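You operate a simulated robot arm through the tools that you are given. There is no shell and no other tool.

You are at the controls of a simulated two-armed robot. One attempt, no reset.

TASK
Lower the blue drum's pump, lock both coupling levers, tighten the strap and open its yellow valve.
Fine: valve open after the levers; wait till the feed gauge is in the green; fold the ratchet handle.

Only the result counts: the job must be done as asked and must still hold three seconds after the hand-in. Knocking over, shifting, dropping, spilling or breaking anything else fails it. Flat cloth is picked up by pressing the open fingertips on it (5 to 10 N) and closing them slowly along it; thin cloth reads only 2 to 8 mm in the jaws.

THE ROBOT
Two 7-joint arms with fingered hands on one trunk that stands fixed in place. Base frame: the origin is at the foot of the trunk, x ahead of it, y to its left, z up. Lengths are in mm, angles in degrees, forces in N, time in s.
The left shoulder is at [16, 152, 1304], the right one opposite. With the tool pointing down near the work surface each hand reaches from about 100 to 620 mm from the base axis, measured 20 degrees to its own side. Payload 3.8 kg a hand.
Tool frame (each hand has its own): the origin (TCP) lies between the finger pads and is the grasp point; the fingertips stand 30 mm ahead of it; z points along the fingers, y is the line along which they close. The gripper opens to 104 mm; its body begins 35 mm behind the TCP. The gripper is a hand of 5 fingers: y runs from the thumb to the fingers, the wrist lies at [-15, -104, -178] in the tool frame, and closing takes about 1.5 s.
Orientation is told as [roll, pitch, yaw] about the base's x, y, z axes, in that order, counted from this pose: with the fingers straight down and the wrist toward the robot, the tool's x, y and z point along [0, 1, 0], [1, 0, 0] and [0, 0, -1] of the base frame.

THE INTERFACE
- The arms move only by the tool drive_tool. It takes "left_increments", "right_increments" or both (then of equal length, played together; a hand with none holds still); each is a list that holds one entry, the list of rows, each a list of 7 numbers: the shift along the tool's x, y, z in mm, then the turn, a rotation vector about the tool's x, y, z in degrees, then the closure, from 0 (fully open) to 1 (shut). In form: [[[x, y, z, ax, ay, az, jaw], ...]]. A call has 1 to 20 rows; each row shifts and turns the commanded pose from where the row before left it, along the tool's axes as they then stand. Rows are played at 5 a second. More than 50 mm and 8.6 degrees between two rows, or a gripper value outside its range, and nothing of the call is played. Where a pose cannot be reached the arm comes as near as it can. A force on the tool above 40 N (or 10 N above the force at the start of the call, whichever is more), or a blocked arm, ends the call early, and 0.2 s more pass. The fingers move at their own pace (about 72 mm/s each) and stop on an object; they squeeze with about 25 N. The grip force told is the motor's: it shows also when the fingers shut on nothing. Time passes only in rows, and 0.2 s behind the last, so rows that do not move let the fingers close. The reply holds the time, the measured pose of the TCP, the force on the tool along the base axes, the opening and the grip force, in the units named above and with some noise, with the torque about the TCP (base axes, N m) and any sound that the robot's microphone picked up.
- Cameras (640 x 400 px; columns grow to the right, rows downward): "scene" is now at [82.5, 54.4, 1481.3]; the picture's right is [0.60, -0.80, -0.01], its down [-0.27, -0.18, -0.95] and it looks along [0.76, 0.57, -0.32] (base axes); focal length 214 px, centre (320, 200). "left" rides on the left gripper at [-80, -78, -141] in its tool frame; the picture's right is [-0.78, -0.29, 0.56], its down [0.53, -0.78, 0.33] and it looks along [0.34, 0.56, 0.76] (tool axes); focal length 247 px, centre (320, 200). "right" rides on the right gripper at [80, -78, -141] in its tool frame; the picture's right is [-0.78, 0.30, -0.56], its down [-0.53, -0.78, 0.33] and it looks along [-0.33, 0.56, 0.76] (tool axes); focal length 247 px, centre (320, 200). There is no depth. A picture from a camera that has moved, and an enlarged one, comes with that camera's place and axes in the base frame and with its lens.
- get_image(camera): a new picture of that camera. No time passes.
- raise_lower(by): moves the trunk up (or, below 0, down) by that many mm; the arms and the scene camera ride with it, the base frame stays. It gives what a move gives, with no picture.
- hand_shape(shape, hand): the hand has 5 fingers and takes this shape, open, in about a second: jaw (thumb against the fingers, like two jaws); tri (thumb and two fingers); tip (a fingertip pinch); poke (one finger out to press); point (the index stretched); flat (the hand flat); cup (the hand cupped); fist (a fist). The gripper value then closes the fingers along that shape, each until it touches; the sizes above hold for jaw. It gives what a move gives, with no picture.
- head_to(pan, tilt): turns the head with the scene camera to pan (to the left, within 80 degrees either way) and tilt (down, from -29 to 69), counted from straight ahead of the robot (the tilt from the chest, where the trunk bows). It gives what a move gives.
- enlarge(camera, box): a new picture of the part [left, top, right, bottom] of that camera's present view, enlarged. No time passes.
- job_done(): hands the job in; it is judged then, once.

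Places have to be worked out from the pictures, the camera data and where the tool is seen. Open the grippers and draw the arms clear of the work before you hand the job in, unless the task says otherwise.

The tools are called after "Call:" as a command line: name --argument value ..., lists and objects as JSON in quotes. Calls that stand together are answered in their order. drive_tool: Moves the arms, as the interface text tells. Its arguments: {"type":"object","properties":{"left_increments":{"type":"array","items":{"type":"array","items":{"type":"array","items":{"type":"number"}}}},"right_increments":{"type":"array","items":{"type":"array","items":{"type":"array","items":{"type":"number"}}}}},"required":[]} The other tools are called the same way: raise_lower (by) moves the trunk up or down; hand_shape (shape, hand) gives the hand a shape; head_to (pan, tilt) turns the head that bears the scene camera; get_image (camera) takes a picture; enlarge (camera, box) takes an enlarged picture of a part of a camera's view; job_done () hands the job in.

At the start:

```text
t: 0.0
left_position: [300.8, 412.6, 1528.6]
left_tcp_rot: [-0.1, 0.0, 0.0]
left_contact_force: [0.5, -0.2, -0.1]
left_moment: [0.02, 0.0, -0.02]
left_finger_gap: 103.6
left_grasp_force: 0.0
left_shape: jaw
right_position: [427.5, 41.4, 1507.3]
right_tcp_rot: [0.1, 0.0, -0.1]
right_contact_force: [-0.2, 0.7, -1.1]
right_moment: [-0.01, 0.02, 0.01]
right_finger_gap: 103.6
right_grasp_force: 0.0
right_shape: jaw
trunk travel left (down, up): [-375.0, 81.0]
head pan, tilt (commanded): [36.8, 18.0]
```

scene: 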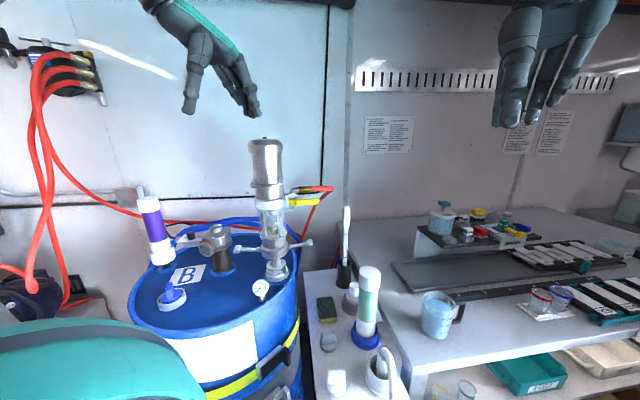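
right: 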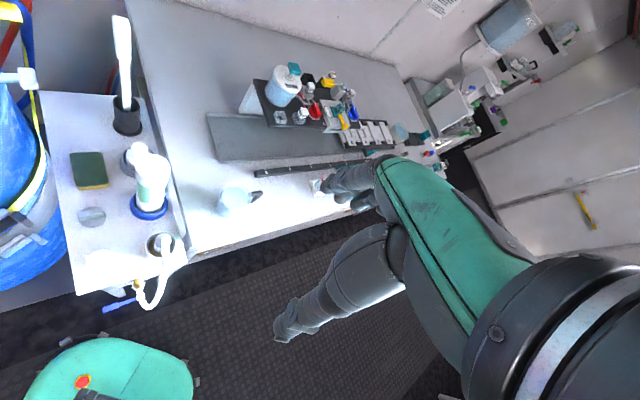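
left: 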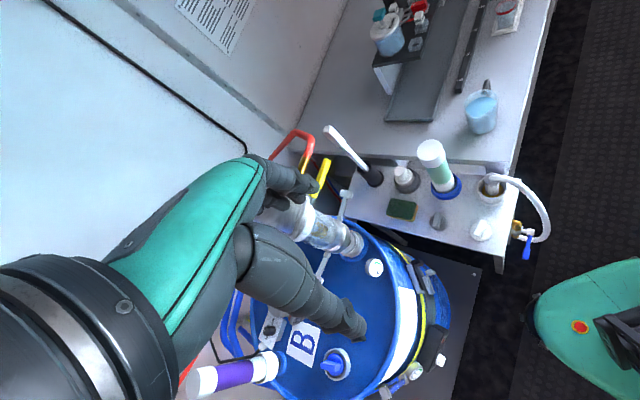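

The scene shows the blue drum B with a pump standing up on it, two lever arms at its foot, a yellow valve handle and a yellow strap with a ratchet. I'll enlarge the views to understand the parts first.

Call:
enlarge --camera "scene" --box '[120, 120, 360, 270]'

Call:
enlarge --camera "scene" --box '[120, 250, 360, 400]'

Call:
enlarge --camera "left" --box '[180, 140, 500, 400]'

Call:
enlarge --camera "right" --box '[0, 0, 240, 320]'

```text
2.67 times, centred on (240, 195) of scene
camera zoom: at [82.5, 54.4, 1481.3], right [0.6, -0.8, -0.01], down [-0.27, -0.18, -0.95], along [0.76, 0.57, -0.32], focal length 572 px, centre (533, 213)
```

zoom: 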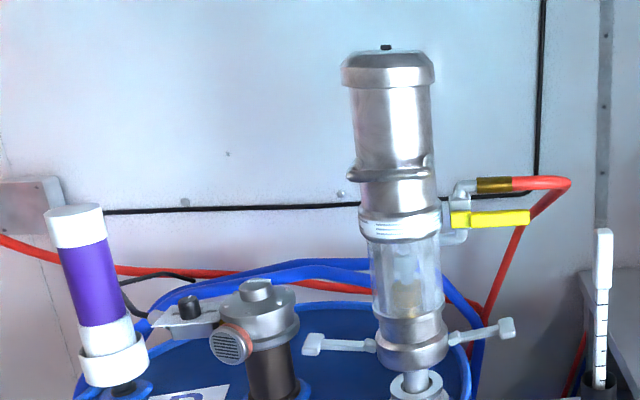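

```text
2.67 times, centred on (240, 325) of scene
camera zoom: at [82.5, 54.4, 1481.3], right [0.6, -0.8, -0.01], down [-0.27, -0.18, -0.95], along [0.76, 0.57, -0.32], focal length 572 px, centre (533, -133)
```

zoom: 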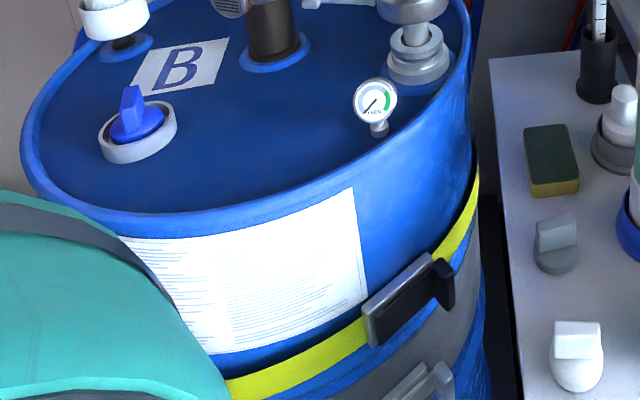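

```text
1.54 times, centred on (340, 270) of left
camera zoom: at [222.7, 332.0, 1670.4], right [-0.29, -0.78, -0.56], down [-0.78, 0.53, -0.33], along [0.56, 0.33, -0.76], focal length 380 px, centre (289, 92)
```

zoom: 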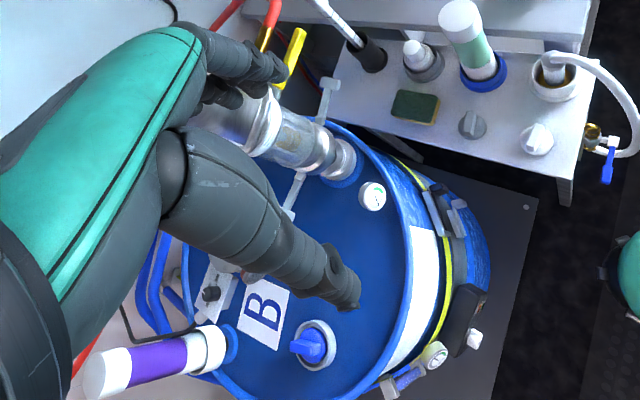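

```text
1.25 times, centred on (120, 160) of right
camera zoom: at [351.4, 121.5, 1648.8], right [0.3, -0.78, 0.56], down [-0.78, -0.53, -0.33], along [0.56, -0.33, -0.76], focal length 309 px, centre (570, 250)
```

zoom: 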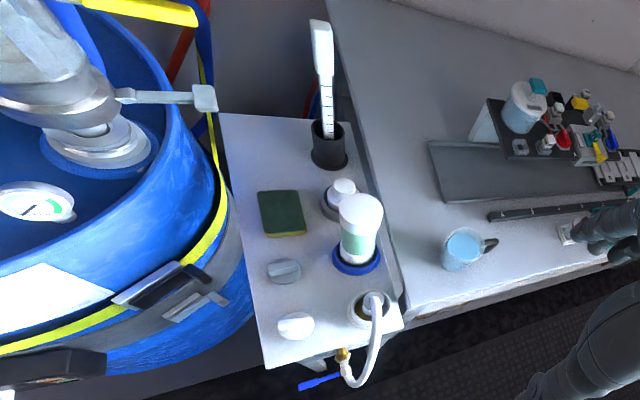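

Before moving I want better views: I'll turn the head towards the drum and look down, and check for any second drum.

Call:
head_to --pan 55 --tilt 40

```text
t: 0.9
left_position: [300.0, 412.7, 1529.4]
left_tcp_rot: [0.0, 0.0, 0.0]
left_contact_force: [-0.1, -0.5, 0.3]
left_moment: [0.01, -0.01, 0.03]
left_finger_gap: 103.6
left_grasp_force: 0.1
left_shape: jaw
right_position: [428.1, 41.3, 1506.6]
right_tcp_rot: [0.0, 0.0, 0.0]
right_contact_force: [-0.4, 0.3, -0.2]
right_moment: [0.0, -0.02, 0.01]
right_finger_gap: 103.5
right_grasp_force: 0.0
right_shape: jaw
trunk travel left (down, up): [-375.0, 81.0]
head pan, tilt (commanded): [55.0, 40.0]
```

Now a picture from the turned head.

Call:
get_image --camera "scene"

Call:
get_image --camera "left"

Call:
get_image --camera "right"

```text
taken
camera scene: at [55.9, 68.2, 1447.1], right [0.82, -0.57, -0.02], down [-0.38, -0.53, -0.76], along [0.43, 0.63, -0.65], focal length 214 px, centre (320, 200)
```

scene: 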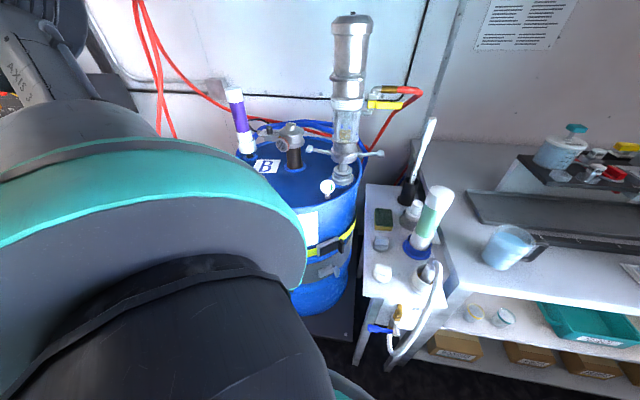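

```text
taken
camera left: at [222.7, 332.0, 1670.4], right [-0.29, -0.78, -0.56], down [-0.78, 0.53, -0.33], along [0.56, 0.33, -0.76], focal length 247 px, centre (320, 200)
```

left: 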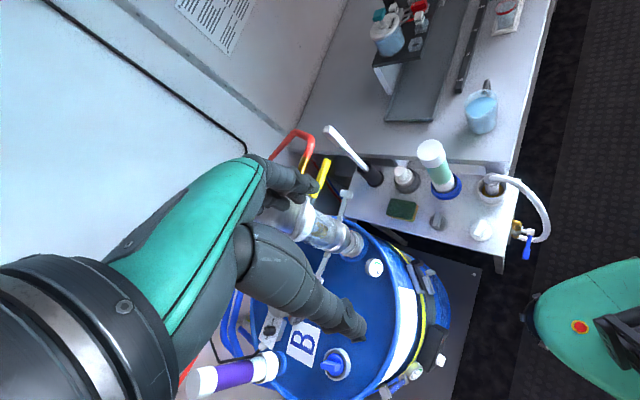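

```text
taken
camera right: at [351.5, 121.6, 1648.8], right [0.3, -0.78, 0.56], down [-0.78, -0.53, -0.33], along [0.56, -0.33, -0.76], focal length 247 px, centre (320, 200)
```

right: 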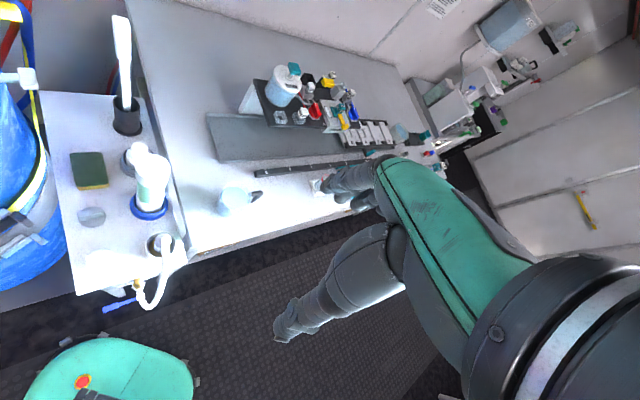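

The pump with coupling arms is near column 345; I enlarge the drum region from this new head position.

Call:
enlarge --camera "scene" --box '[220, 0, 440, 138]'

Call:
enlarge --camera "scene" --box '[240, 110, 400, 210]'

Call:
enlarge --camera "scene" --box '[260, 190, 400, 278]'

Call:
enlarge --camera "left" --box '[360, 230, 480, 400]'

Call:
enlarge --camera "left" --box '[230, 120, 410, 300]'

```text
2.90 times, centred on (330, 69) of scene
camera zoom: at [55.9, 68.2, 1447.1], right [0.82, -0.57, -0.02], down [-0.38, -0.53, -0.76], along [0.43, 0.63, -0.65], focal length 622 px, centre (291, 580)
```

zoom: 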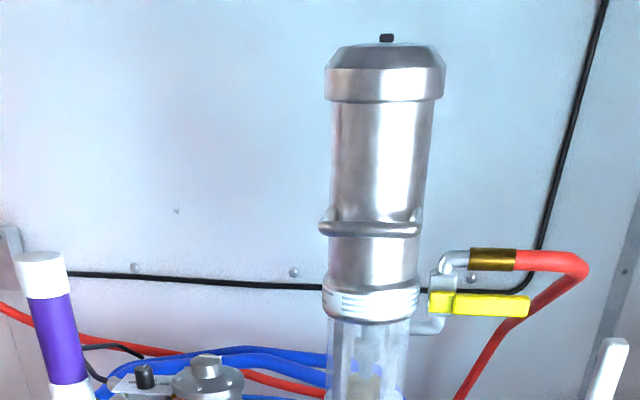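

```text
4.00 times, centred on (320, 160) of scene
camera zoom: at [55.9, 68.2, 1447.1], right [0.82, -0.57, -0.02], down [-0.38, -0.53, -0.76], along [0.43, 0.63, -0.65], focal length 858 px, centre (320, 360)
```

zoom: 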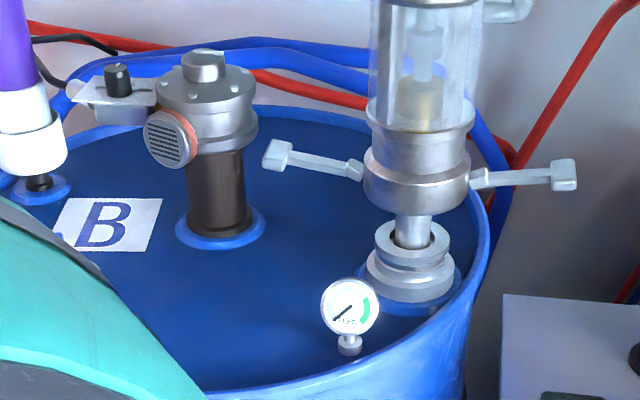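

```text
4.55 times, centred on (330, 234) of scene
camera zoom: at [55.9, 68.2, 1447.1], right [0.82, -0.57, -0.02], down [-0.38, -0.53, -0.76], along [0.43, 0.63, -0.65], focal length 975 px, centre (274, 46)
```

zoom: 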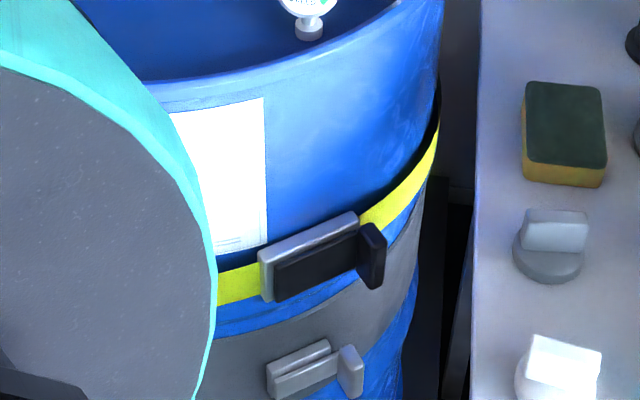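

```text
2.35 times, centred on (420, 315) of left
camera zoom: at [222.7, 332.0, 1670.4], right [-0.29, -0.78, -0.56], down [-0.78, 0.53, -0.33], along [0.56, 0.33, -0.76], focal length 581 px, centre (85, -71)
```

zoom: 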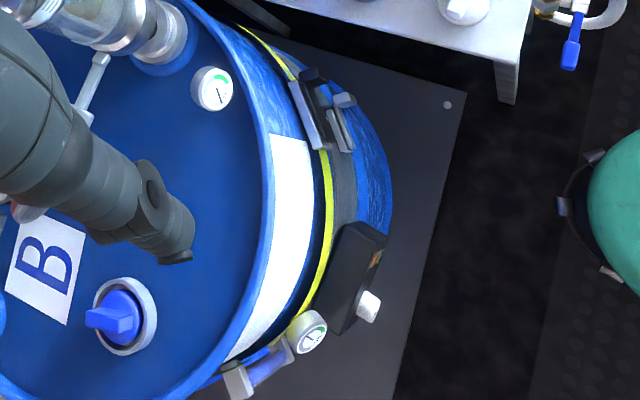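

```text
2.22 times, centred on (320, 210) of left
camera zoom: at [222.7, 332.0, 1670.4], right [-0.29, -0.78, -0.56], down [-0.78, 0.53, -0.33], along [0.56, 0.33, -0.76], focal length 549 px, centre (320, 178)
```

zoom: 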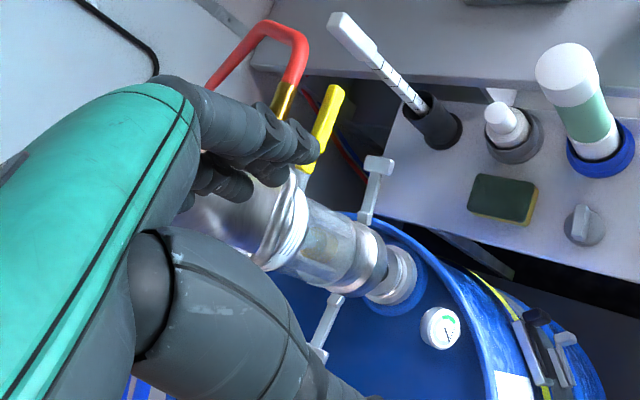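

Triangulating, I judge the pump axis near [496, 561], coupling stub top near z 1030, pump top near z 1440, and the ratchet near [394, 495, 729]. I bring the left hand camera nearer for a close look, staying well clear of the pump.

Call:
drive_tool --left_increments '[[[25, 0, 30, 0, 0, 0, 0], [25, 0, 30, 0, 0, 0, 0], [25, 0, 30, 0, 0, 0, 0], [25, 0, 30, 0, 0, 0, 0], [25, 0, 30, 0, 0, 0, 0], [25, 0, 30, 0, 0, 0, 0], [0, 0, 0, 0, 0, 0, 0]]]'

```text
t: 2.5
left_position: [300.8, 562.2, 1348.6]
left_tcp_rot: [0.0, 0.1, 0.0]
left_contact_force: [0.1, 0.2, 0.4]
left_moment: [-0.03, -0.04, -0.02]
left_finger_gap: 103.8
left_grasp_force: 0.0
left_shape: jaw
right_position: [428.4, 41.7, 1506.2]
right_tcp_rot: [-0.1, 0.1, 0.1]
right_contact_force: [0.0, -0.2, 0.1]
right_moment: [-0.03, 0.02, 0.03]
right_finger_gap: 103.6
right_grasp_force: 0.1
right_shape: jaw
trunk travel left (down, up): [-375.0, 81.0]
head pan, tilt (commanded): [55.0, 40.0]
```

The hand moved as asked; now I look from the left camera and the head.

Call:
get_image --camera "left"

Call:
get_image --camera "scene"

```text
taken
camera left: at [223.3, 481.3, 1491.1], right [-0.3, -0.78, -0.56], down [-0.78, 0.53, -0.33], along [0.56, 0.33, -0.76], focal length 247 px, centre (320, 200)
```

left: 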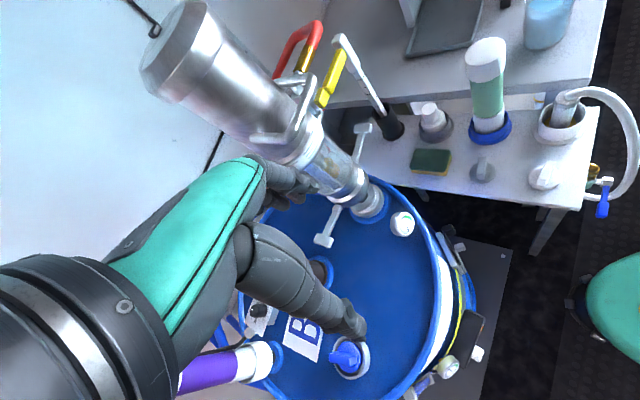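

```text
taken
camera scene: at [56.4, 67.8, 1447.1], right [0.82, -0.57, -0.02], down [-0.38, -0.53, -0.76], along [0.43, 0.63, -0.65], focal length 214 px, centre (320, 200)
```

scene: 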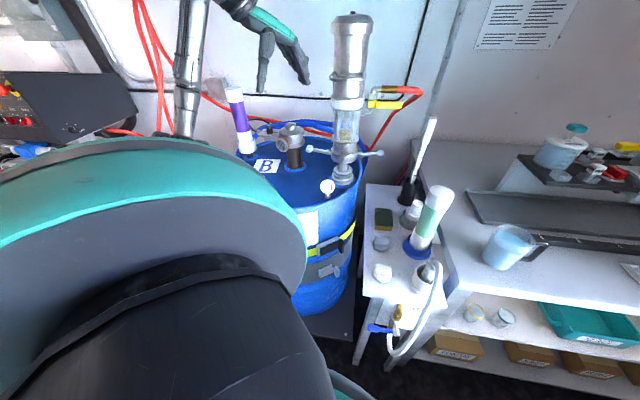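

The left camera now sees the whole pump; I enlarge its parts.

Call:
enlarge --camera "left" --box '[240, 10, 400, 150]'

Call:
enlarge --camera "left" --box '[300, 110, 430, 260]'

Call:
enlarge --camera "left" --box '[360, 210, 520, 400]'

Call:
enlarge --camera "left" --box '[120, 0, 340, 200]'

```text
2.86 times, centred on (320, 80) of left
camera zoom: at [223.3, 481.3, 1491.1], right [-0.3, -0.78, -0.56], down [-0.78, 0.53, -0.33], along [0.56, 0.33, -0.76], focal length 706 px, centre (320, 543)
```

zoom: 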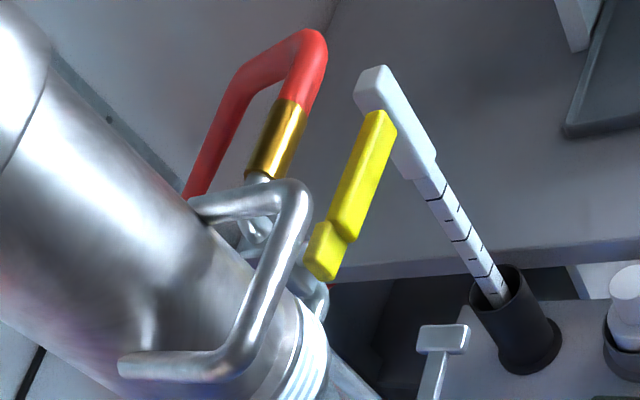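

```text
2.67 times, centred on (365, 185) of left
camera zoom: at [223.3, 481.3, 1491.1], right [-0.3, -0.78, -0.56], down [-0.78, 0.53, -0.33], along [0.56, 0.33, -0.76], focal length 659 px, centre (200, 240)
```

zoom: 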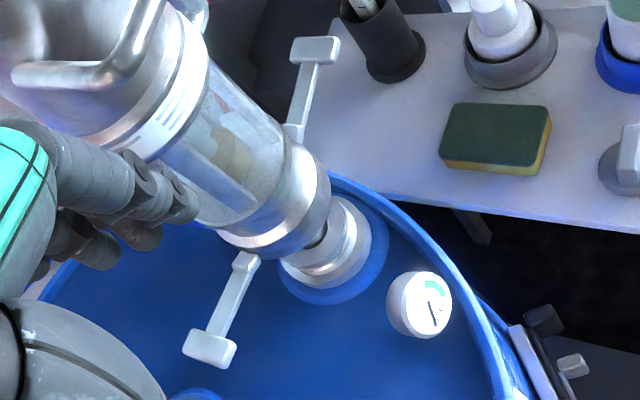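

```text
2.11 times, centred on (440, 305) of left
camera zoom: at [223.3, 481.3, 1491.1], right [-0.3, -0.78, -0.56], down [-0.78, 0.53, -0.33], along [0.56, 0.33, -0.76], focal length 520 px, centre (67, -21)
```

zoom: 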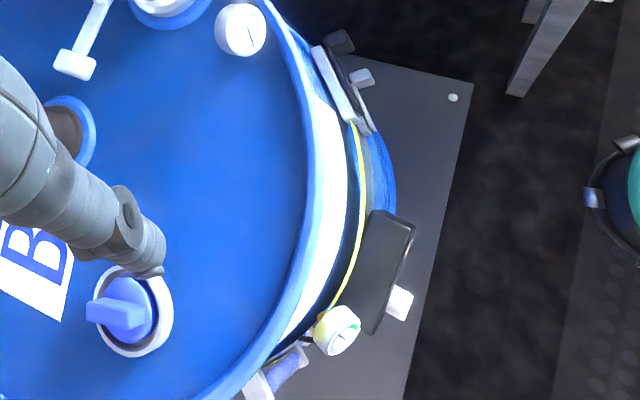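

```text
2.00 times, centred on (230, 100) of left
camera zoom: at [223.3, 481.3, 1491.1], right [-0.3, -0.78, -0.56], down [-0.78, 0.53, -0.33], along [0.56, 0.33, -0.76], focal length 494 px, centre (500, 400)
```

zoom: 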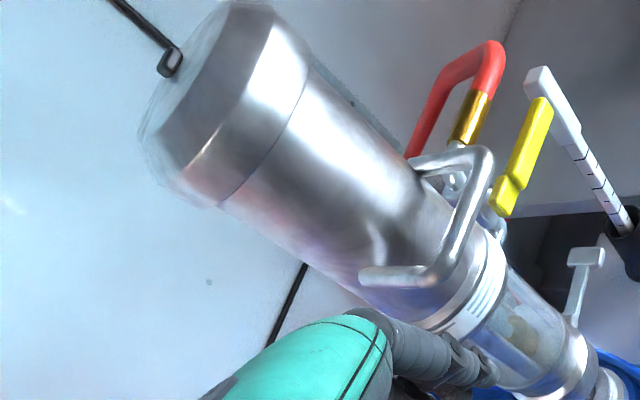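

From the two views: the pump axis is near (520, 591), its U-handle bar runs from about (433, 559) to (494, 507) at z 1326 facing the robot, the lever paddles near [435, 683, 1081] and [610, 502, 1085]. I back the left hand off to the right and turn it so the fingers point forward, to grip the pump's handle.

Call:
drive_tool --left_increments '[[[-40, 5, -12, 0, 0, 0, 0], [-40, 5, -12, 0, 0, 0, 0], [-40, 5, -12, 0, 0, 0, 0], [0, 0, 0, -8.2, 0, 0, 0], [0, 0, 0, -8.2, 0, 0, 0], [0, 0, 0, -8.2, 0, 0, 0], [0, 0, 0, -8.2, 0, 0, 0], [0, 0, 0, -8.2, 0, 0, 0], [0, 0, 0, -8.2, 0, 0, 0], [0, 0, 0, -8.2, 0, 0, 0], [0, 0, 0, -8.2, 0, 0, 0], [0, 0, 0, -8.2, 0, 0, 0], [0, 0, 0, -8.2, 0, 0, 0], [0, 0, 0, -8, 0, 0, 0], [0, 0, 0, 0, 0, 0, 0]]]'

```text
t: 5.7
left_position: [315.8, 442.2, 1384.0]
left_tcp_rot: [-145.8, -89.9, 145.9]
left_contact_force: [0.1, 1.4, -0.5]
left_moment: [0.02, 0.01, 0.03]
left_finger_gap: 104.0
left_grasp_force: 0.0
left_shape: jaw
right_position: [429.7, 41.2, 1506.8]
right_tcp_rot: [0.1, 0.0, -0.1]
right_contact_force: [-0.1, -0.3, -0.2]
right_moment: [0.01, 0.01, 0.01]
right_finger_gap: 103.5
right_grasp_force: 0.0
right_shape: jaw
trunk travel left (down, up): [-375.0, 81.0]
head pan, tilt (commanded): [55.0, 40.0]
```

The hand now points forward; I yaw it about 45° to the left to face the pump.

Call:
drive_tool --left_increments '[[[0, 0, 0, 0, 7.5, 0, 0], [0, 0, 0, 0, 7.5, 0, 0], [0, 0, 0, 0, 7.5, 0, 0], [0, 0, 0, 0, 7.5, 0, 0], [0, 0, 0, 0, 7.5, 0, 0], [0, 0, 0, 0, 7.5, 0, 0], [0, 0, 0, 0, 0, 0, 0]]]'

Call:
get_image --camera "left"

Call:
get_image --camera "scene"

```text
t: 7.3
left_position: [350.6, 487.9, 1377.9]
left_tcp_rot: [-142.1, -89.8, -172.9]
left_contact_force: [-0.5, -0.8, 0.8]
left_moment: [-0.01, 0.01, 0.02]
left_finger_gap: 103.9
left_grasp_force: 0.1
left_shape: jaw
left hand out of reach, approached as far as the arm can: row 1, 2, 3, 4, 5
right_position: [428.0, 42.1, 1506.6]
right_tcp_rot: [0.0, 0.0, 0.0]
right_contact_force: [0.6, 1.0, 0.6]
right_moment: [0.0, 0.02, 0.02]
right_finger_gap: 103.8
right_grasp_force: 0.1
right_shape: jaw
trunk travel left (down, up): [-375.0, 81.0]
head pan, tilt (commanded): [55.0, 40.0]
```

```text
taken
camera left: at [307.6, 330.7, 1300.6], right [0.94, -0.15, -0.29], down [-0.14, 0.61, -0.78], along [0.3, 0.77, 0.56], focal length 247 px, centre (320, 200)
```

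left: 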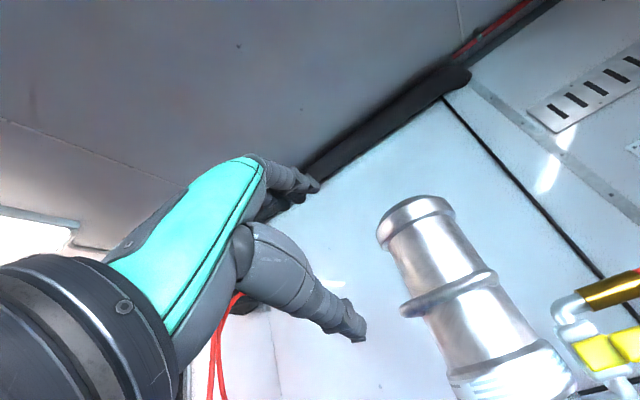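

```text
taken
camera scene: at [55.8, 68.2, 1447.1], right [0.82, -0.57, -0.02], down [-0.38, -0.53, -0.76], along [0.43, 0.63, -0.65], focal length 214 px, centre (320, 200)
```

scene: 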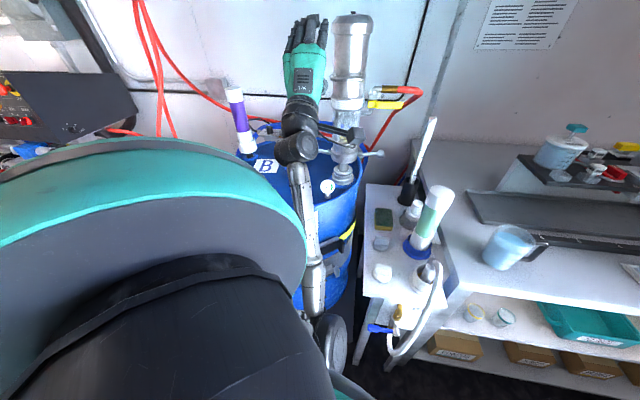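

The hand points at yaw 45° as wanted, at (351, 488, 1378). I shift it right and down so that the handle bar lies straight ahead of the grasp point, then look again.

Call:
drive_tool --left_increments '[[[-16, -17, 0, 0, 0, 0, 0], [-16, -17, 0, 0, 0, 0, 0], [-16, -17, 0, 0, 0, 0, 0], [0, 0, 0, 0, 0, 0, 0]]]'

Call:
get_image --camera "left"

Call:
enlarge --camera "scene" --box '[240, 0, 440, 125]'

```text
t: 8.3
left_position: [383.5, 452.7, 1326.3]
left_tcp_rot: [-80.4, -90.0, 125.4]
left_contact_force: [0.2, 0.5, -0.5]
left_moment: [-0.01, 0.0, -0.03]
left_finger_gap: 103.8
left_grasp_force: 0.2
left_shape: jaw
right_position: [428.7, 42.1, 1506.0]
right_tcp_rot: [0.0, 0.1, 0.1]
right_contact_force: [0.1, -0.1, -0.1]
right_moment: [0.0, -0.02, 0.05]
right_finger_gap: 103.5
right_grasp_force: 0.2
right_shape: jaw
trunk travel left (down, up): [-375.0, 81.0]
head pan, tilt (commanded): [55.0, 40.0]
```

```text
taken
camera left: at [340.7, 296.2, 1250.0], right [0.94, -0.15, -0.3], down [-0.14, 0.61, -0.78], along [0.3, 0.78, 0.56], focal length 247 px, centre (320, 200)
```

left: 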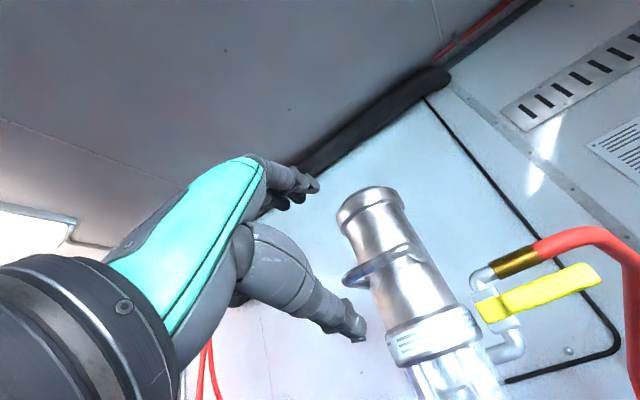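

```text
3.20 times, centred on (340, 62) of scene
camera zoom: at [55.9, 68.2, 1447.1], right [0.82, -0.57, -0.02], down [-0.38, -0.53, -0.76], along [0.43, 0.63, -0.65], focal length 686 px, centre (256, 640)
```

zoom: 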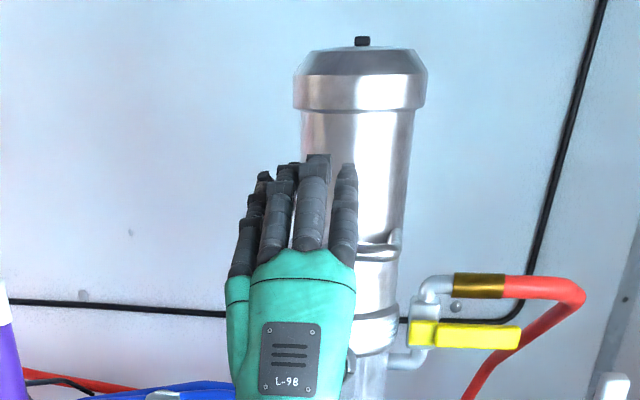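

The grasp point is now about 113 mm in front of the bar at its height. I enlarge the left view to check the handle's shape and the valve.

Call:
enlarge --camera "left" --box '[240, 150, 480, 350]'

Call:
enlarge --camera "left" --box '[440, 210, 640, 390]'

```text
2.00 times, centred on (360, 250) of left
camera zoom: at [340.7, 296.2, 1250.0], right [0.94, -0.15, -0.3], down [-0.14, 0.61, -0.78], along [0.3, 0.78, 0.56], focal length 494 px, centre (240, 100)
```

zoom: 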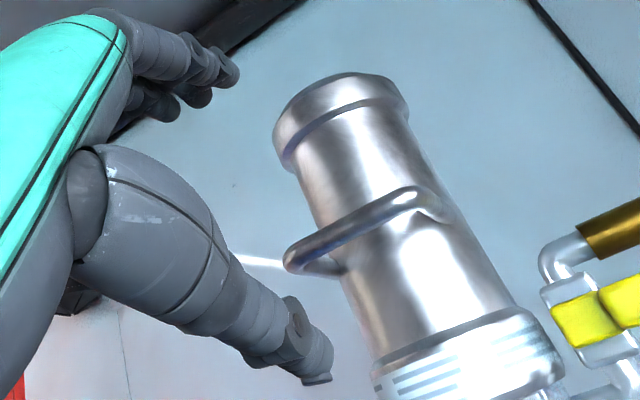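

```text
2.22 times, centred on (540, 300) of left
camera zoom: at [340.7, 296.2, 1250.0], right [0.94, -0.15, -0.3], down [-0.14, 0.61, -0.78], along [0.3, 0.78, 0.56], focal length 549 px, centre (-169, -22)
```

zoom: 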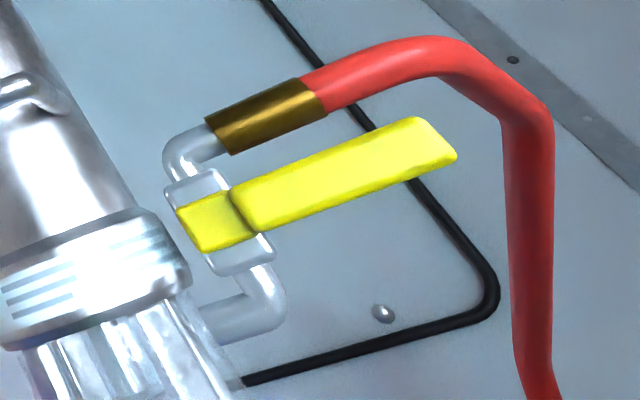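

Predicted and seen positions of the bar agree within a few mm. I advance 100 mm with the hand open, so the bar enters between thumb and fingers.

Call:
drive_tool --left_increments '[[[0, 0, 20, 0, 0, 0, 0], [0, 0, 20, 0, 0, 0, 0], [0, 0, 20, 0, 0, 0, 0], [0, 0, 20, 0, 0, 0, 0], [0, 0, 20, 0, 0, 0, 0], [0, 0, 0, 0, 0, 0, 0]]]'

Call:
enlarge --camera "left" --box '[220, 120, 500, 360]'

Call:
enlarge --camera "scene" --box '[240, 0, 440, 160]'

```text
t: 9.7
left_position: [454.4, 524.6, 1327.8]
left_tcp_rot: [-95.4, -89.8, 140.4]
left_contact_force: [-0.1, 0.3, 0.4]
left_moment: [0.02, 0.02, 0.01]
left_finger_gap: 103.6
left_grasp_force: 0.1
left_shape: jaw
right_position: [428.1, 41.6, 1506.6]
right_tcp_rot: [-0.1, 0.0, 0.0]
right_contact_force: [0.4, -0.2, 0.4]
right_moment: [0.01, 0.04, 0.0]
right_finger_gap: 103.8
right_grasp_force: 0.1
right_shape: jaw
trunk travel left (down, up): [-375.0, 81.0]
head pan, tilt (commanded): [55.0, 40.0]
```

```text
1.67 times, centred on (360, 240) of left
camera zoom: at [411.5, 366.8, 1250.1], right [0.94, -0.15, -0.3], down [-0.14, 0.61, -0.78], along [0.3, 0.78, 0.56], focal length 412 px, centre (253, 133)
```

zoom: 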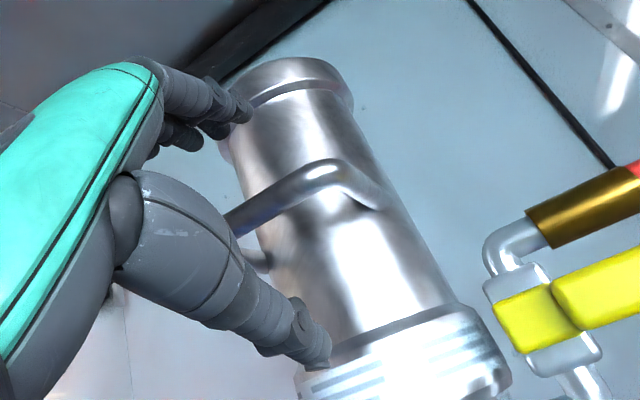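

```text
2.50 times, centred on (340, 80) of scene
camera zoom: at [55.7, 67.9, 1447.1], right [0.82, -0.57, -0.02], down [-0.38, -0.53, -0.76], along [0.43, 0.63, -0.65], focal length 536 px, centre (270, 500)
```

zoom: 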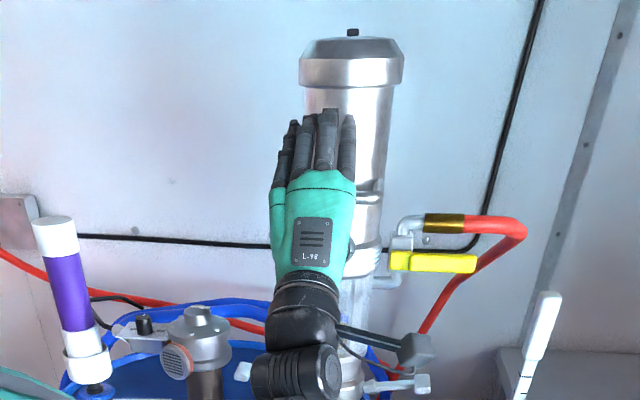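

The bar lies between the fingers above and the thumb below with no contact force. I close the hand on it.

Call:
drive_tool --left_increments '[[[0, 0, 1, 0, 0, 0, 0.4], [0, 0, 1, 0, 0, 0, 0.6], [0, 0, 1, 0, 0, 0, 0.8], [0, 0, 0, 0, 0, 0, 1], [0, 0, 0, 0, 0, 0, 1], [0, 0, 0, 0, 0, 0, 1], [0, 0, 0, 0, 0, 0, 1], [0, 0, 0, 0, 0, 0, 1], [0, 0, 0, 0, 0, 0, 1]]]'

Call:
enlarge --camera "left" --box '[220, 120, 500, 360]'

```text
t: 11.7
left_position: [456.6, 525.8, 1326.7]
left_tcp_rot: [-36.6, -89.9, 81.9]
left_contact_force: [4.8, 4.9, 3.5]
left_moment: [0.18, 0.04, 0.13]
left_finger_gap: 1.9
left_grasp_force: 25.0
left_shape: jaw
right_position: [430.4, 43.1, 1506.6]
right_tcp_rot: [-0.1, 0.1, 0.0]
right_contact_force: [0.3, 1.0, 0.1]
right_moment: [-0.04, 0.03, -0.03]
right_finger_gap: 103.9
right_grasp_force: 0.0
right_shape: jaw
trunk travel left (down, up): [-375.0, 81.0]
head pan, tilt (commanded): [55.0, 40.0]
```

```text
1.67 times, centred on (360, 240) of left
camera zoom: at [414.0, 370.1, 1249.5], right [0.94, -0.15, -0.3], down [-0.14, 0.61, -0.78], along [0.3, 0.78, 0.55], focal length 412 px, centre (253, 133)
```

zoom: 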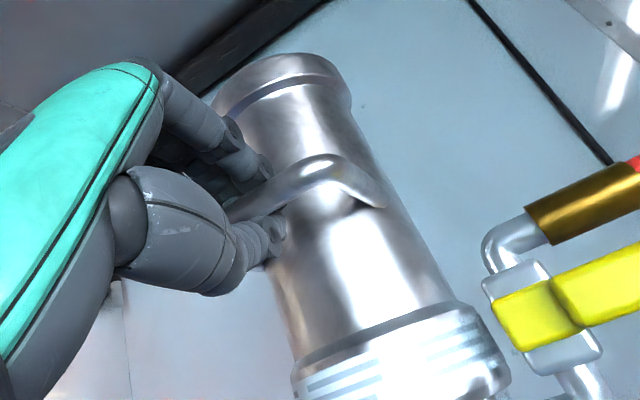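

The fingers have shut round the bar (it seems caged, with a slight pull towards the pump). I press down gently in small steps and watch the force.

Call:
drive_tool --left_increments '[[[0, -3, 0, 0, 0, 0, 1], [0, -3, 0, 0, 0, 0, 1], [0, -3, 0, 0, 0, 0, 1], [0, -3, 0, 0, 0, 0, 1], [0, 0, 0, 0, 0, 0, 1]]]'

Call:
enlarge --camera "left" --box '[220, 120, 500, 360]'

Call:
enlarge --camera "scene" --box '[240, 0, 440, 220]'

```text
t: 12.9
left_position: [455.8, 527.1, 1313.9]
left_tcp_rot: [-40.5, -90.0, 85.5]
left_contact_force: [5.2, 8.2, 4.7]
left_moment: [0.18, 0.04, 0.12]
left_finger_gap: 2.1
left_grasp_force: 24.9
left_shape: jaw
right_position: [429.8, 43.2, 1505.6]
right_tcp_rot: [-0.1, 0.1, 0.0]
right_contact_force: [0.2, -0.4, -0.2]
right_moment: [-0.02, 0.01, -0.02]
right_finger_gap: 103.6
right_grasp_force: 0.0
right_shape: jaw
trunk travel left (down, up): [-375.0, 81.0]
head pan, tilt (commanded): [55.0, 40.0]
```

```text
1.67 times, centred on (360, 240) of left
camera zoom: at [414.0, 370.0, 1237.1], right [0.94, -0.15, -0.3], down [-0.14, 0.61, -0.78], along [0.3, 0.78, 0.55], focal length 412 px, centre (253, 133)
```

zoom: 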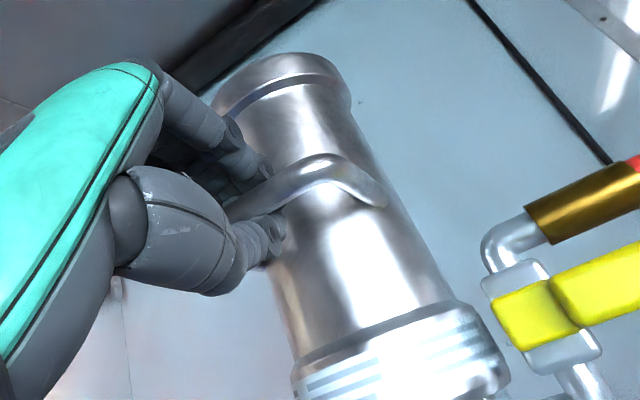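

```text
1.82 times, centred on (340, 110) of scene
camera zoom: at [57.0, 69.6, 1446.9], right [0.82, -0.57, -0.02], down [-0.38, -0.53, -0.76], along [0.43, 0.63, -0.65], focal length 390 px, centre (284, 364)
```

zoom: 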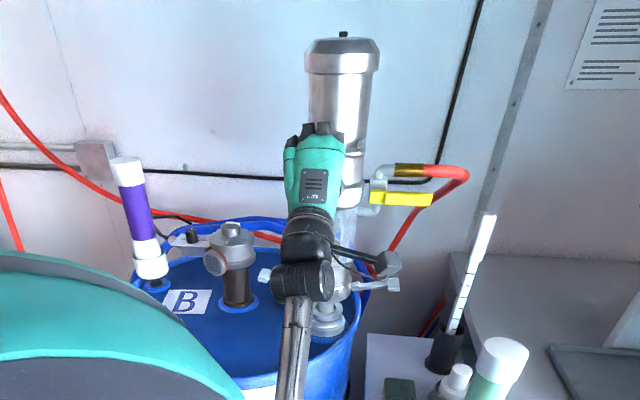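

The pump follows the hand down easily (the view of it from the hand is unchanged while the hand sank 13 mm). I continue lowering in 4 mm steps; the force guard will stop at seating.

Call:
drive_tool --left_increments '[[[0, -4, 0, 0, 0, 0, 1], [0, -4, 0, 0, 0, 0, 1], [0, -4, 0, 0, 0, 0, 1], [0, -4, 0, 0, 0, 0, 1], [0, -4, 0, 0, 0, 0, 1], [0, -4, 0, 0, 0, 0, 1], [0, -4, 0, 0, 0, 0, 1], [0, -4, 0, 0, 0, 0, 1], [0, 0, 0, 0, 0, 0, 1]]]'

Call:
enlarge --camera "left" --box '[220, 120, 500, 360]'

Call:
enlarge --camera "scene" --box '[260, 80, 420, 220]'

```text
t: 14.9
left_position: [456.9, 526.5, 1281.6]
left_tcp_rot: [-25.1, -90.0, 70.1]
left_contact_force: [4.9, 6.6, 3.6]
left_moment: [0.2, 0.04, 0.07]
left_finger_gap: 1.8
left_grasp_force: 25.0
left_shape: jaw
right_position: [430.1, 43.3, 1506.7]
right_tcp_rot: [-0.1, 0.1, 0.0]
right_contact_force: [-0.3, 0.0, 0.5]
right_moment: [0.01, -0.02, 0.02]
right_finger_gap: 103.6
right_grasp_force: 0.0
right_shape: jaw
trunk travel left (down, up): [-375.0, 81.0]
head pan, tilt (commanded): [55.0, 40.0]
```

```text
1.67 times, centred on (360, 240) of left
camera zoom: at [414.0, 370.1, 1205.2], right [0.94, -0.15, -0.3], down [-0.14, 0.61, -0.78], along [0.3, 0.78, 0.55], focal length 412 px, centre (253, 133)
```

zoom: 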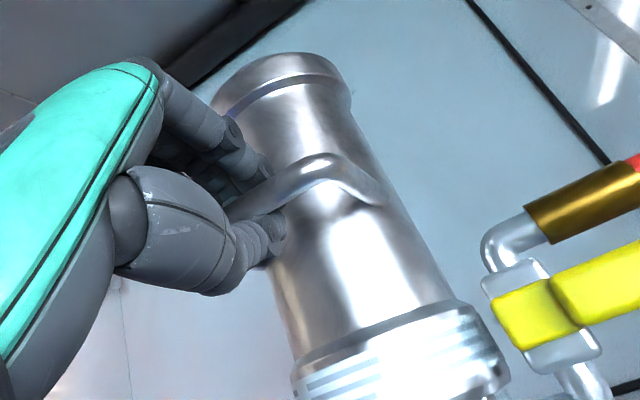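

```text
2.86 times, centred on (340, 150) of scene
camera zoom: at [57.2, 69.6, 1446.9], right [0.82, -0.57, -0.02], down [-0.38, -0.53, -0.76], along [0.43, 0.63, -0.65], focal length 613 px, centre (263, 343)
```

zoom: 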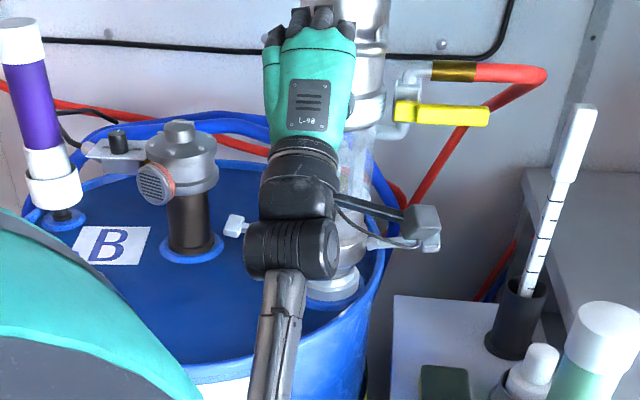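

The coupler is now about at the stub's top; still only small forces. I keep lowering in 3 mm steps until it seats.

Call:
drive_tool --left_increments '[[[0, -3, 0, 0, 0, 0, 1], [0, -3, 0, 0, 0, 0, 1], [0, -3, 0, 0, 0, 0, 1], [0, -3, 0, 0, 0, 0, 1], [0, -3, 0, 0, 0, 0, 1], [0, -3, 0, 0, 0, 0, 1], [0, -3, 0, 0, 0, 0, 1], [0, -3, 0, 0, 0, 0, 1], [0, -3, 0, 0, 0, 0, 1], [0, -3, 0, 0, 0, 0, 1], [0, 0, 0, 0, 0, 0, 1]]]'

Call:
enlarge --camera "left" --box '[220, 120, 500, 360]'

Call:
enlarge --camera "scene" --box '[260, 80, 420, 220]'

```text
t: 17.3
left_position: [457.8, 527.6, 1251.3]
left_tcp_rot: [-31.7, -89.9, 76.6]
left_contact_force: [6.7, 7.0, 5.3]
left_moment: [0.17, 0.03, 0.12]
left_finger_gap: 2.0
left_grasp_force: 25.0
left_shape: jaw
right_position: [429.6, 43.7, 1506.2]
right_tcp_rot: [-0.1, 0.0, 0.0]
right_contact_force: [-0.1, -0.6, -0.5]
right_moment: [0.01, 0.03, 0.01]
right_finger_gap: 103.8
right_grasp_force: 0.1
right_shape: jaw
trunk travel left (down, up): [-375.0, 81.0]
head pan, tilt (commanded): [55.0, 40.0]
```

```text
1.67 times, centred on (360, 240) of left
camera zoom: at [414.1, 370.0, 1175.3], right [0.94, -0.15, -0.3], down [-0.14, 0.61, -0.78], along [0.3, 0.78, 0.55], focal length 412 px, centre (253, 133)
```

zoom: 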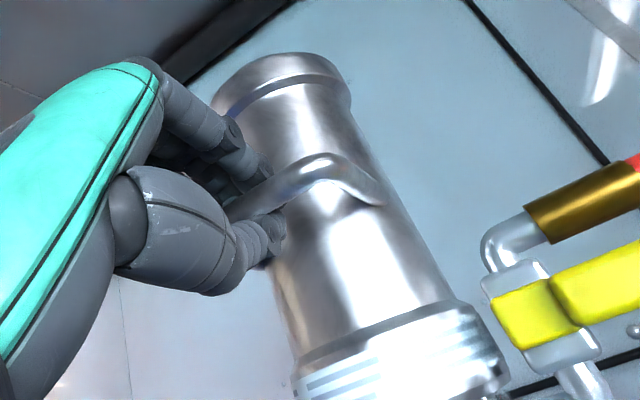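

```text
2.86 times, centred on (340, 150) of scene
camera zoom: at [57.3, 69.8, 1446.9], right [0.82, -0.57, -0.02], down [-0.38, -0.53, -0.76], along [0.43, 0.63, -0.65], focal length 613 px, centre (263, 343)
```

zoom: 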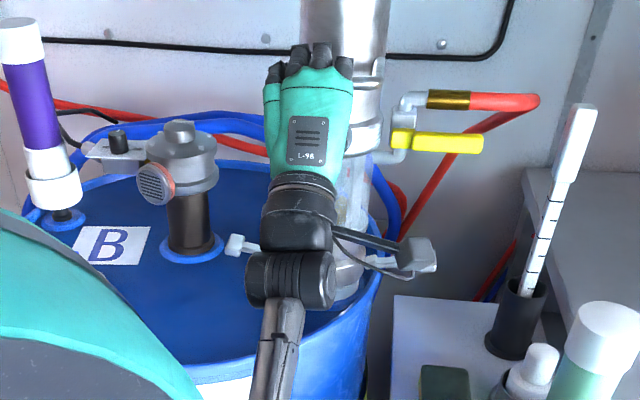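

Still following at about 75 mm of travel, and no stop yet. I continue with 2–3 mm steps.

Call:
drive_tool --left_increments '[[[0, -2, 0, 0, 0, 0, 1], [0, -2, 0, 0, 0, 0, 1], [0, -2, 0, 0, 0, 0, 1], [0, -2, 0, 0, 0, 0, 1], [0, -2, 0, 0, 0, 0, 1], [0, -2, 0, 0, 0, 0, 1], [0, 0, 0, 0, 0, 0, 1]]]'

Call:
enlarge --camera "left" --box '[220, 120, 500, 360]'

Call:
enlarge --camera "scene" --box '[260, 80, 420, 220]'

```text
t: 18.9
left_position: [456.9, 526.4, 1242.7]
left_tcp_rot: [-154.1, -89.7, -160.7]
left_contact_force: [15.7, 18.4, 30.9]
left_moment: [0.44, -0.03, 0.05]
left_finger_gap: 1.0
left_grasp_force: 24.6
left_shape: jaw
right_position: [429.9, 43.0, 1506.4]
right_tcp_rot: [-0.1, 0.3, 0.0]
right_contact_force: [-0.7, -1.7, 0.3]
right_moment: [-0.01, -0.03, 0.02]
right_finger_gap: 103.7
right_grasp_force: 0.0
right_shape: jaw
trunk travel left (down, up): [-375.0, 81.0]
head pan, tilt (commanded): [55.0, 40.0]
```

```text
1.67 times, centred on (360, 240) of left
camera zoom: at [413.8, 369.7, 1165.2], right [0.94, -0.15, -0.29], down [-0.14, 0.61, -0.78], along [0.3, 0.77, 0.56], focal length 412 px, centre (253, 133)
```

zoom: 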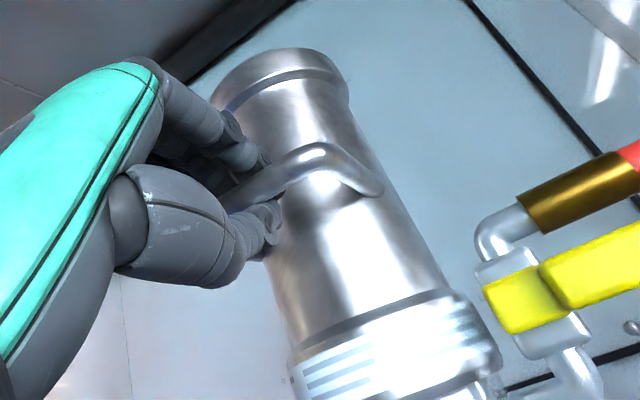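

```text
2.86 times, centred on (340, 150) of scene
camera zoom: at [56.9, 69.2, 1447.1], right [0.82, -0.57, -0.02], down [-0.38, -0.53, -0.76], along [0.43, 0.63, -0.65], focal length 613 px, centre (263, 343)
```

zoom: 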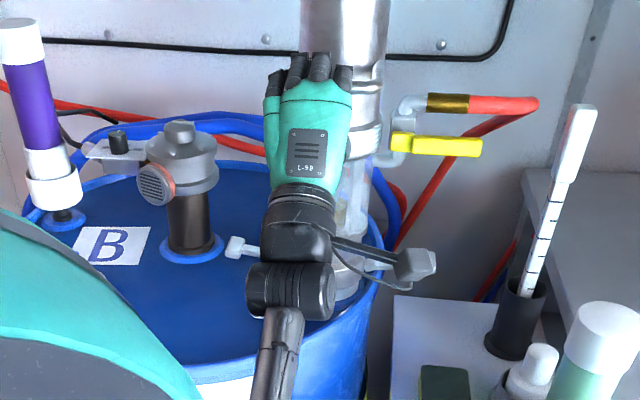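

The force rose to 31 N: the pump has seated on the stub (about 77 mm lower). I relax the push by 3 mm and open the hand.

Call:
drive_tool --left_increments '[[[0, 2, 0, 0, 0, 0, 1], [0, 1, 0, 0, 0, 0, 0.8], [0, 0, 0, 0, 0, 0, 0.5], [0, 0, 0, 0, 0, 0, 0], [0, 0, 0, 0, 0, 0, 0], [0, 0, 0, 0, 0, 0, 0], [0, 0, 0, 0, 0, 0, 0], [0, 0, 0, 0, 0, 0, 0], [0, 0, 0, 0, 0, 0, 0]]]'

Call:
enlarge --camera "left" --box '[220, 120, 500, 360]'

```text
t: 20.9
left_position: [455.4, 526.3, 1243.6]
left_tcp_rot: [-89.5, -89.8, 134.5]
left_contact_force: [0.3, -0.2, 0.4]
left_moment: [0.01, -0.01, 0.0]
left_finger_gap: 103.4
left_grasp_force: 0.1
left_shape: jaw
right_position: [428.9, 42.5, 1506.8]
right_tcp_rot: [0.0, -0.1, 0.0]
right_contact_force: [0.1, 0.0, 0.9]
right_moment: [-0.03, 0.0, -0.03]
right_finger_gap: 103.5
right_grasp_force: 0.1
right_shape: jaw
trunk travel left (down, up): [-375.0, 81.0]
head pan, tilt (commanded): [55.0, 40.0]
```

```text
1.67 times, centred on (360, 240) of left
camera zoom: at [412.8, 368.9, 1167.1], right [0.94, -0.15, -0.3], down [-0.14, 0.61, -0.78], along [0.3, 0.78, 0.56], focal length 412 px, centre (253, 133)
```

zoom: 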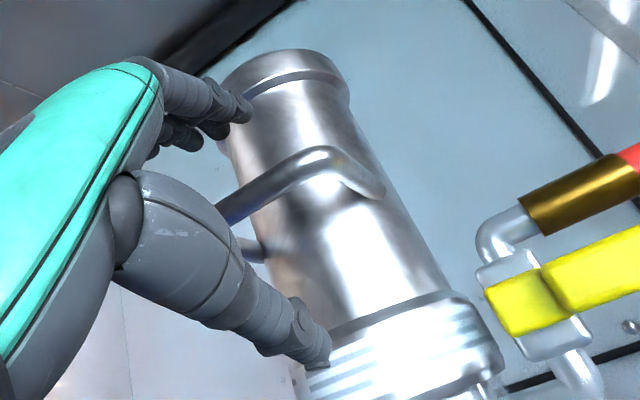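

The hand is free and the pump stays down. I withdraw 120 mm backwards to see the coupling.

Call:
drive_tool --left_increments '[[[0, 0, -24, 0, 0, 0, 0], [0, 0, -24, 0, 0, 0, 0], [0, 0, -24, 0, 0, 0, 0], [0, 0, -24, 0, 0, 0, 0], [0, 0, -24, 0, 0, 0, 0], [0, 0, 0, 0, 0, 0, 0]]]'

Call:
get_image --camera "left"

Call:
get_image --camera "scene"

```text
t: 22.1
left_position: [376.9, 439.5, 1335.5]
left_tcp_rot: [-171.3, -77.6, -144.3]
left_contact_force: [-0.1, 1.2, -0.3]
left_moment: [0.02, -0.03, -0.02]
left_finger_gap: 103.9
left_grasp_force: 0.0
left_shape: jaw
right_position: [428.8, 41.8, 1507.2]
right_tcp_rot: [0.0, -0.1, 0.1]
right_contact_force: [0.4, -0.5, 0.5]
right_moment: [0.0, 0.04, -0.02]
right_finger_gap: 103.5
right_grasp_force: 0.0
right_shape: jaw
trunk travel left (down, up): [-375.0, 81.0]
head pan, tilt (commanded): [55.0, 40.0]
stopped in row 6 (left hand): the arm was blocked; the commanded pose is now the measured one
```

```text
taken
camera left: at [348.7, 294.7, 1232.8], right [0.98, -0.14, -0.15], down [-0.01, 0.71, -0.71], along [0.2, 0.69, 0.69], focal length 247 px, centre (320, 200)
```

left: 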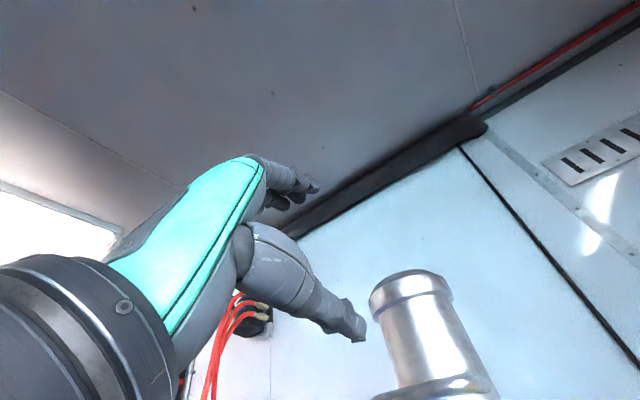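

```text
taken
camera scene: at [55.5, 67.5, 1447.1], right [0.82, -0.57, -0.02], down [-0.38, -0.53, -0.76], along [0.43, 0.63, -0.65], focal length 214 px, centre (320, 200)
```

scene: 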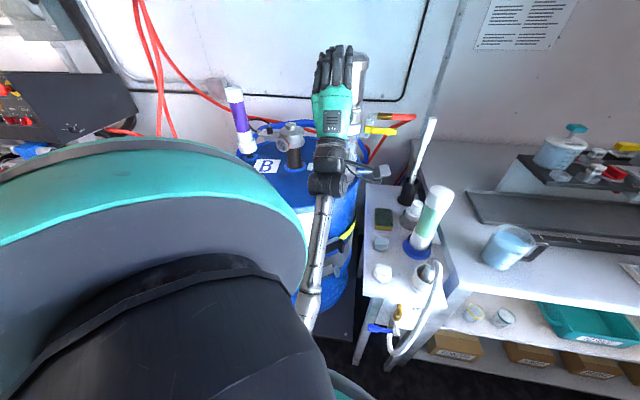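

The arm got blocked while backing and the hand rose; I must check that the pump was not lifted.

Call:
enlarge --camera "scene" --box '[260, 30, 420, 220]'

Call:
enlarge --camera "left" --box '[300, 240, 500, 400]'

```text
2.11 times, centred on (340, 125) of scene
camera zoom: at [55.5, 67.5, 1447.1], right [0.82, -0.57, -0.02], down [-0.38, -0.53, -0.76], along [0.43, 0.63, -0.65], focal length 452 px, centre (278, 358)
```

zoom: 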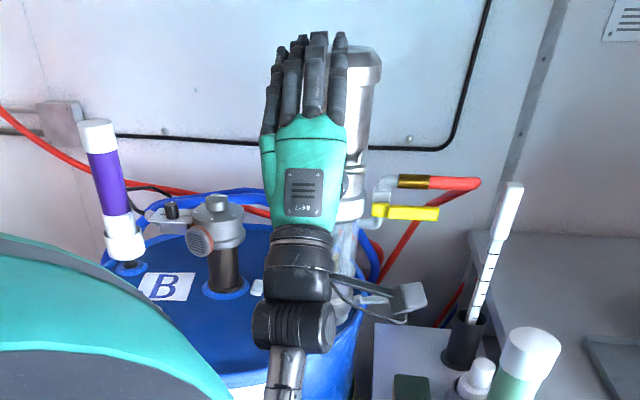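

```text
2.50 times, centred on (400, 320) of left
camera zoom: at [348.7, 294.7, 1232.8], right [0.98, -0.14, -0.15], down [-0.01, 0.71, -0.71], along [0.2, 0.69, 0.69], focal length 617 px, centre (120, -100)
```

zoom: 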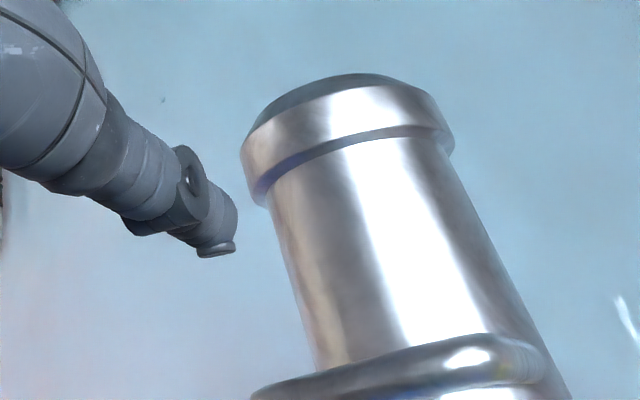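

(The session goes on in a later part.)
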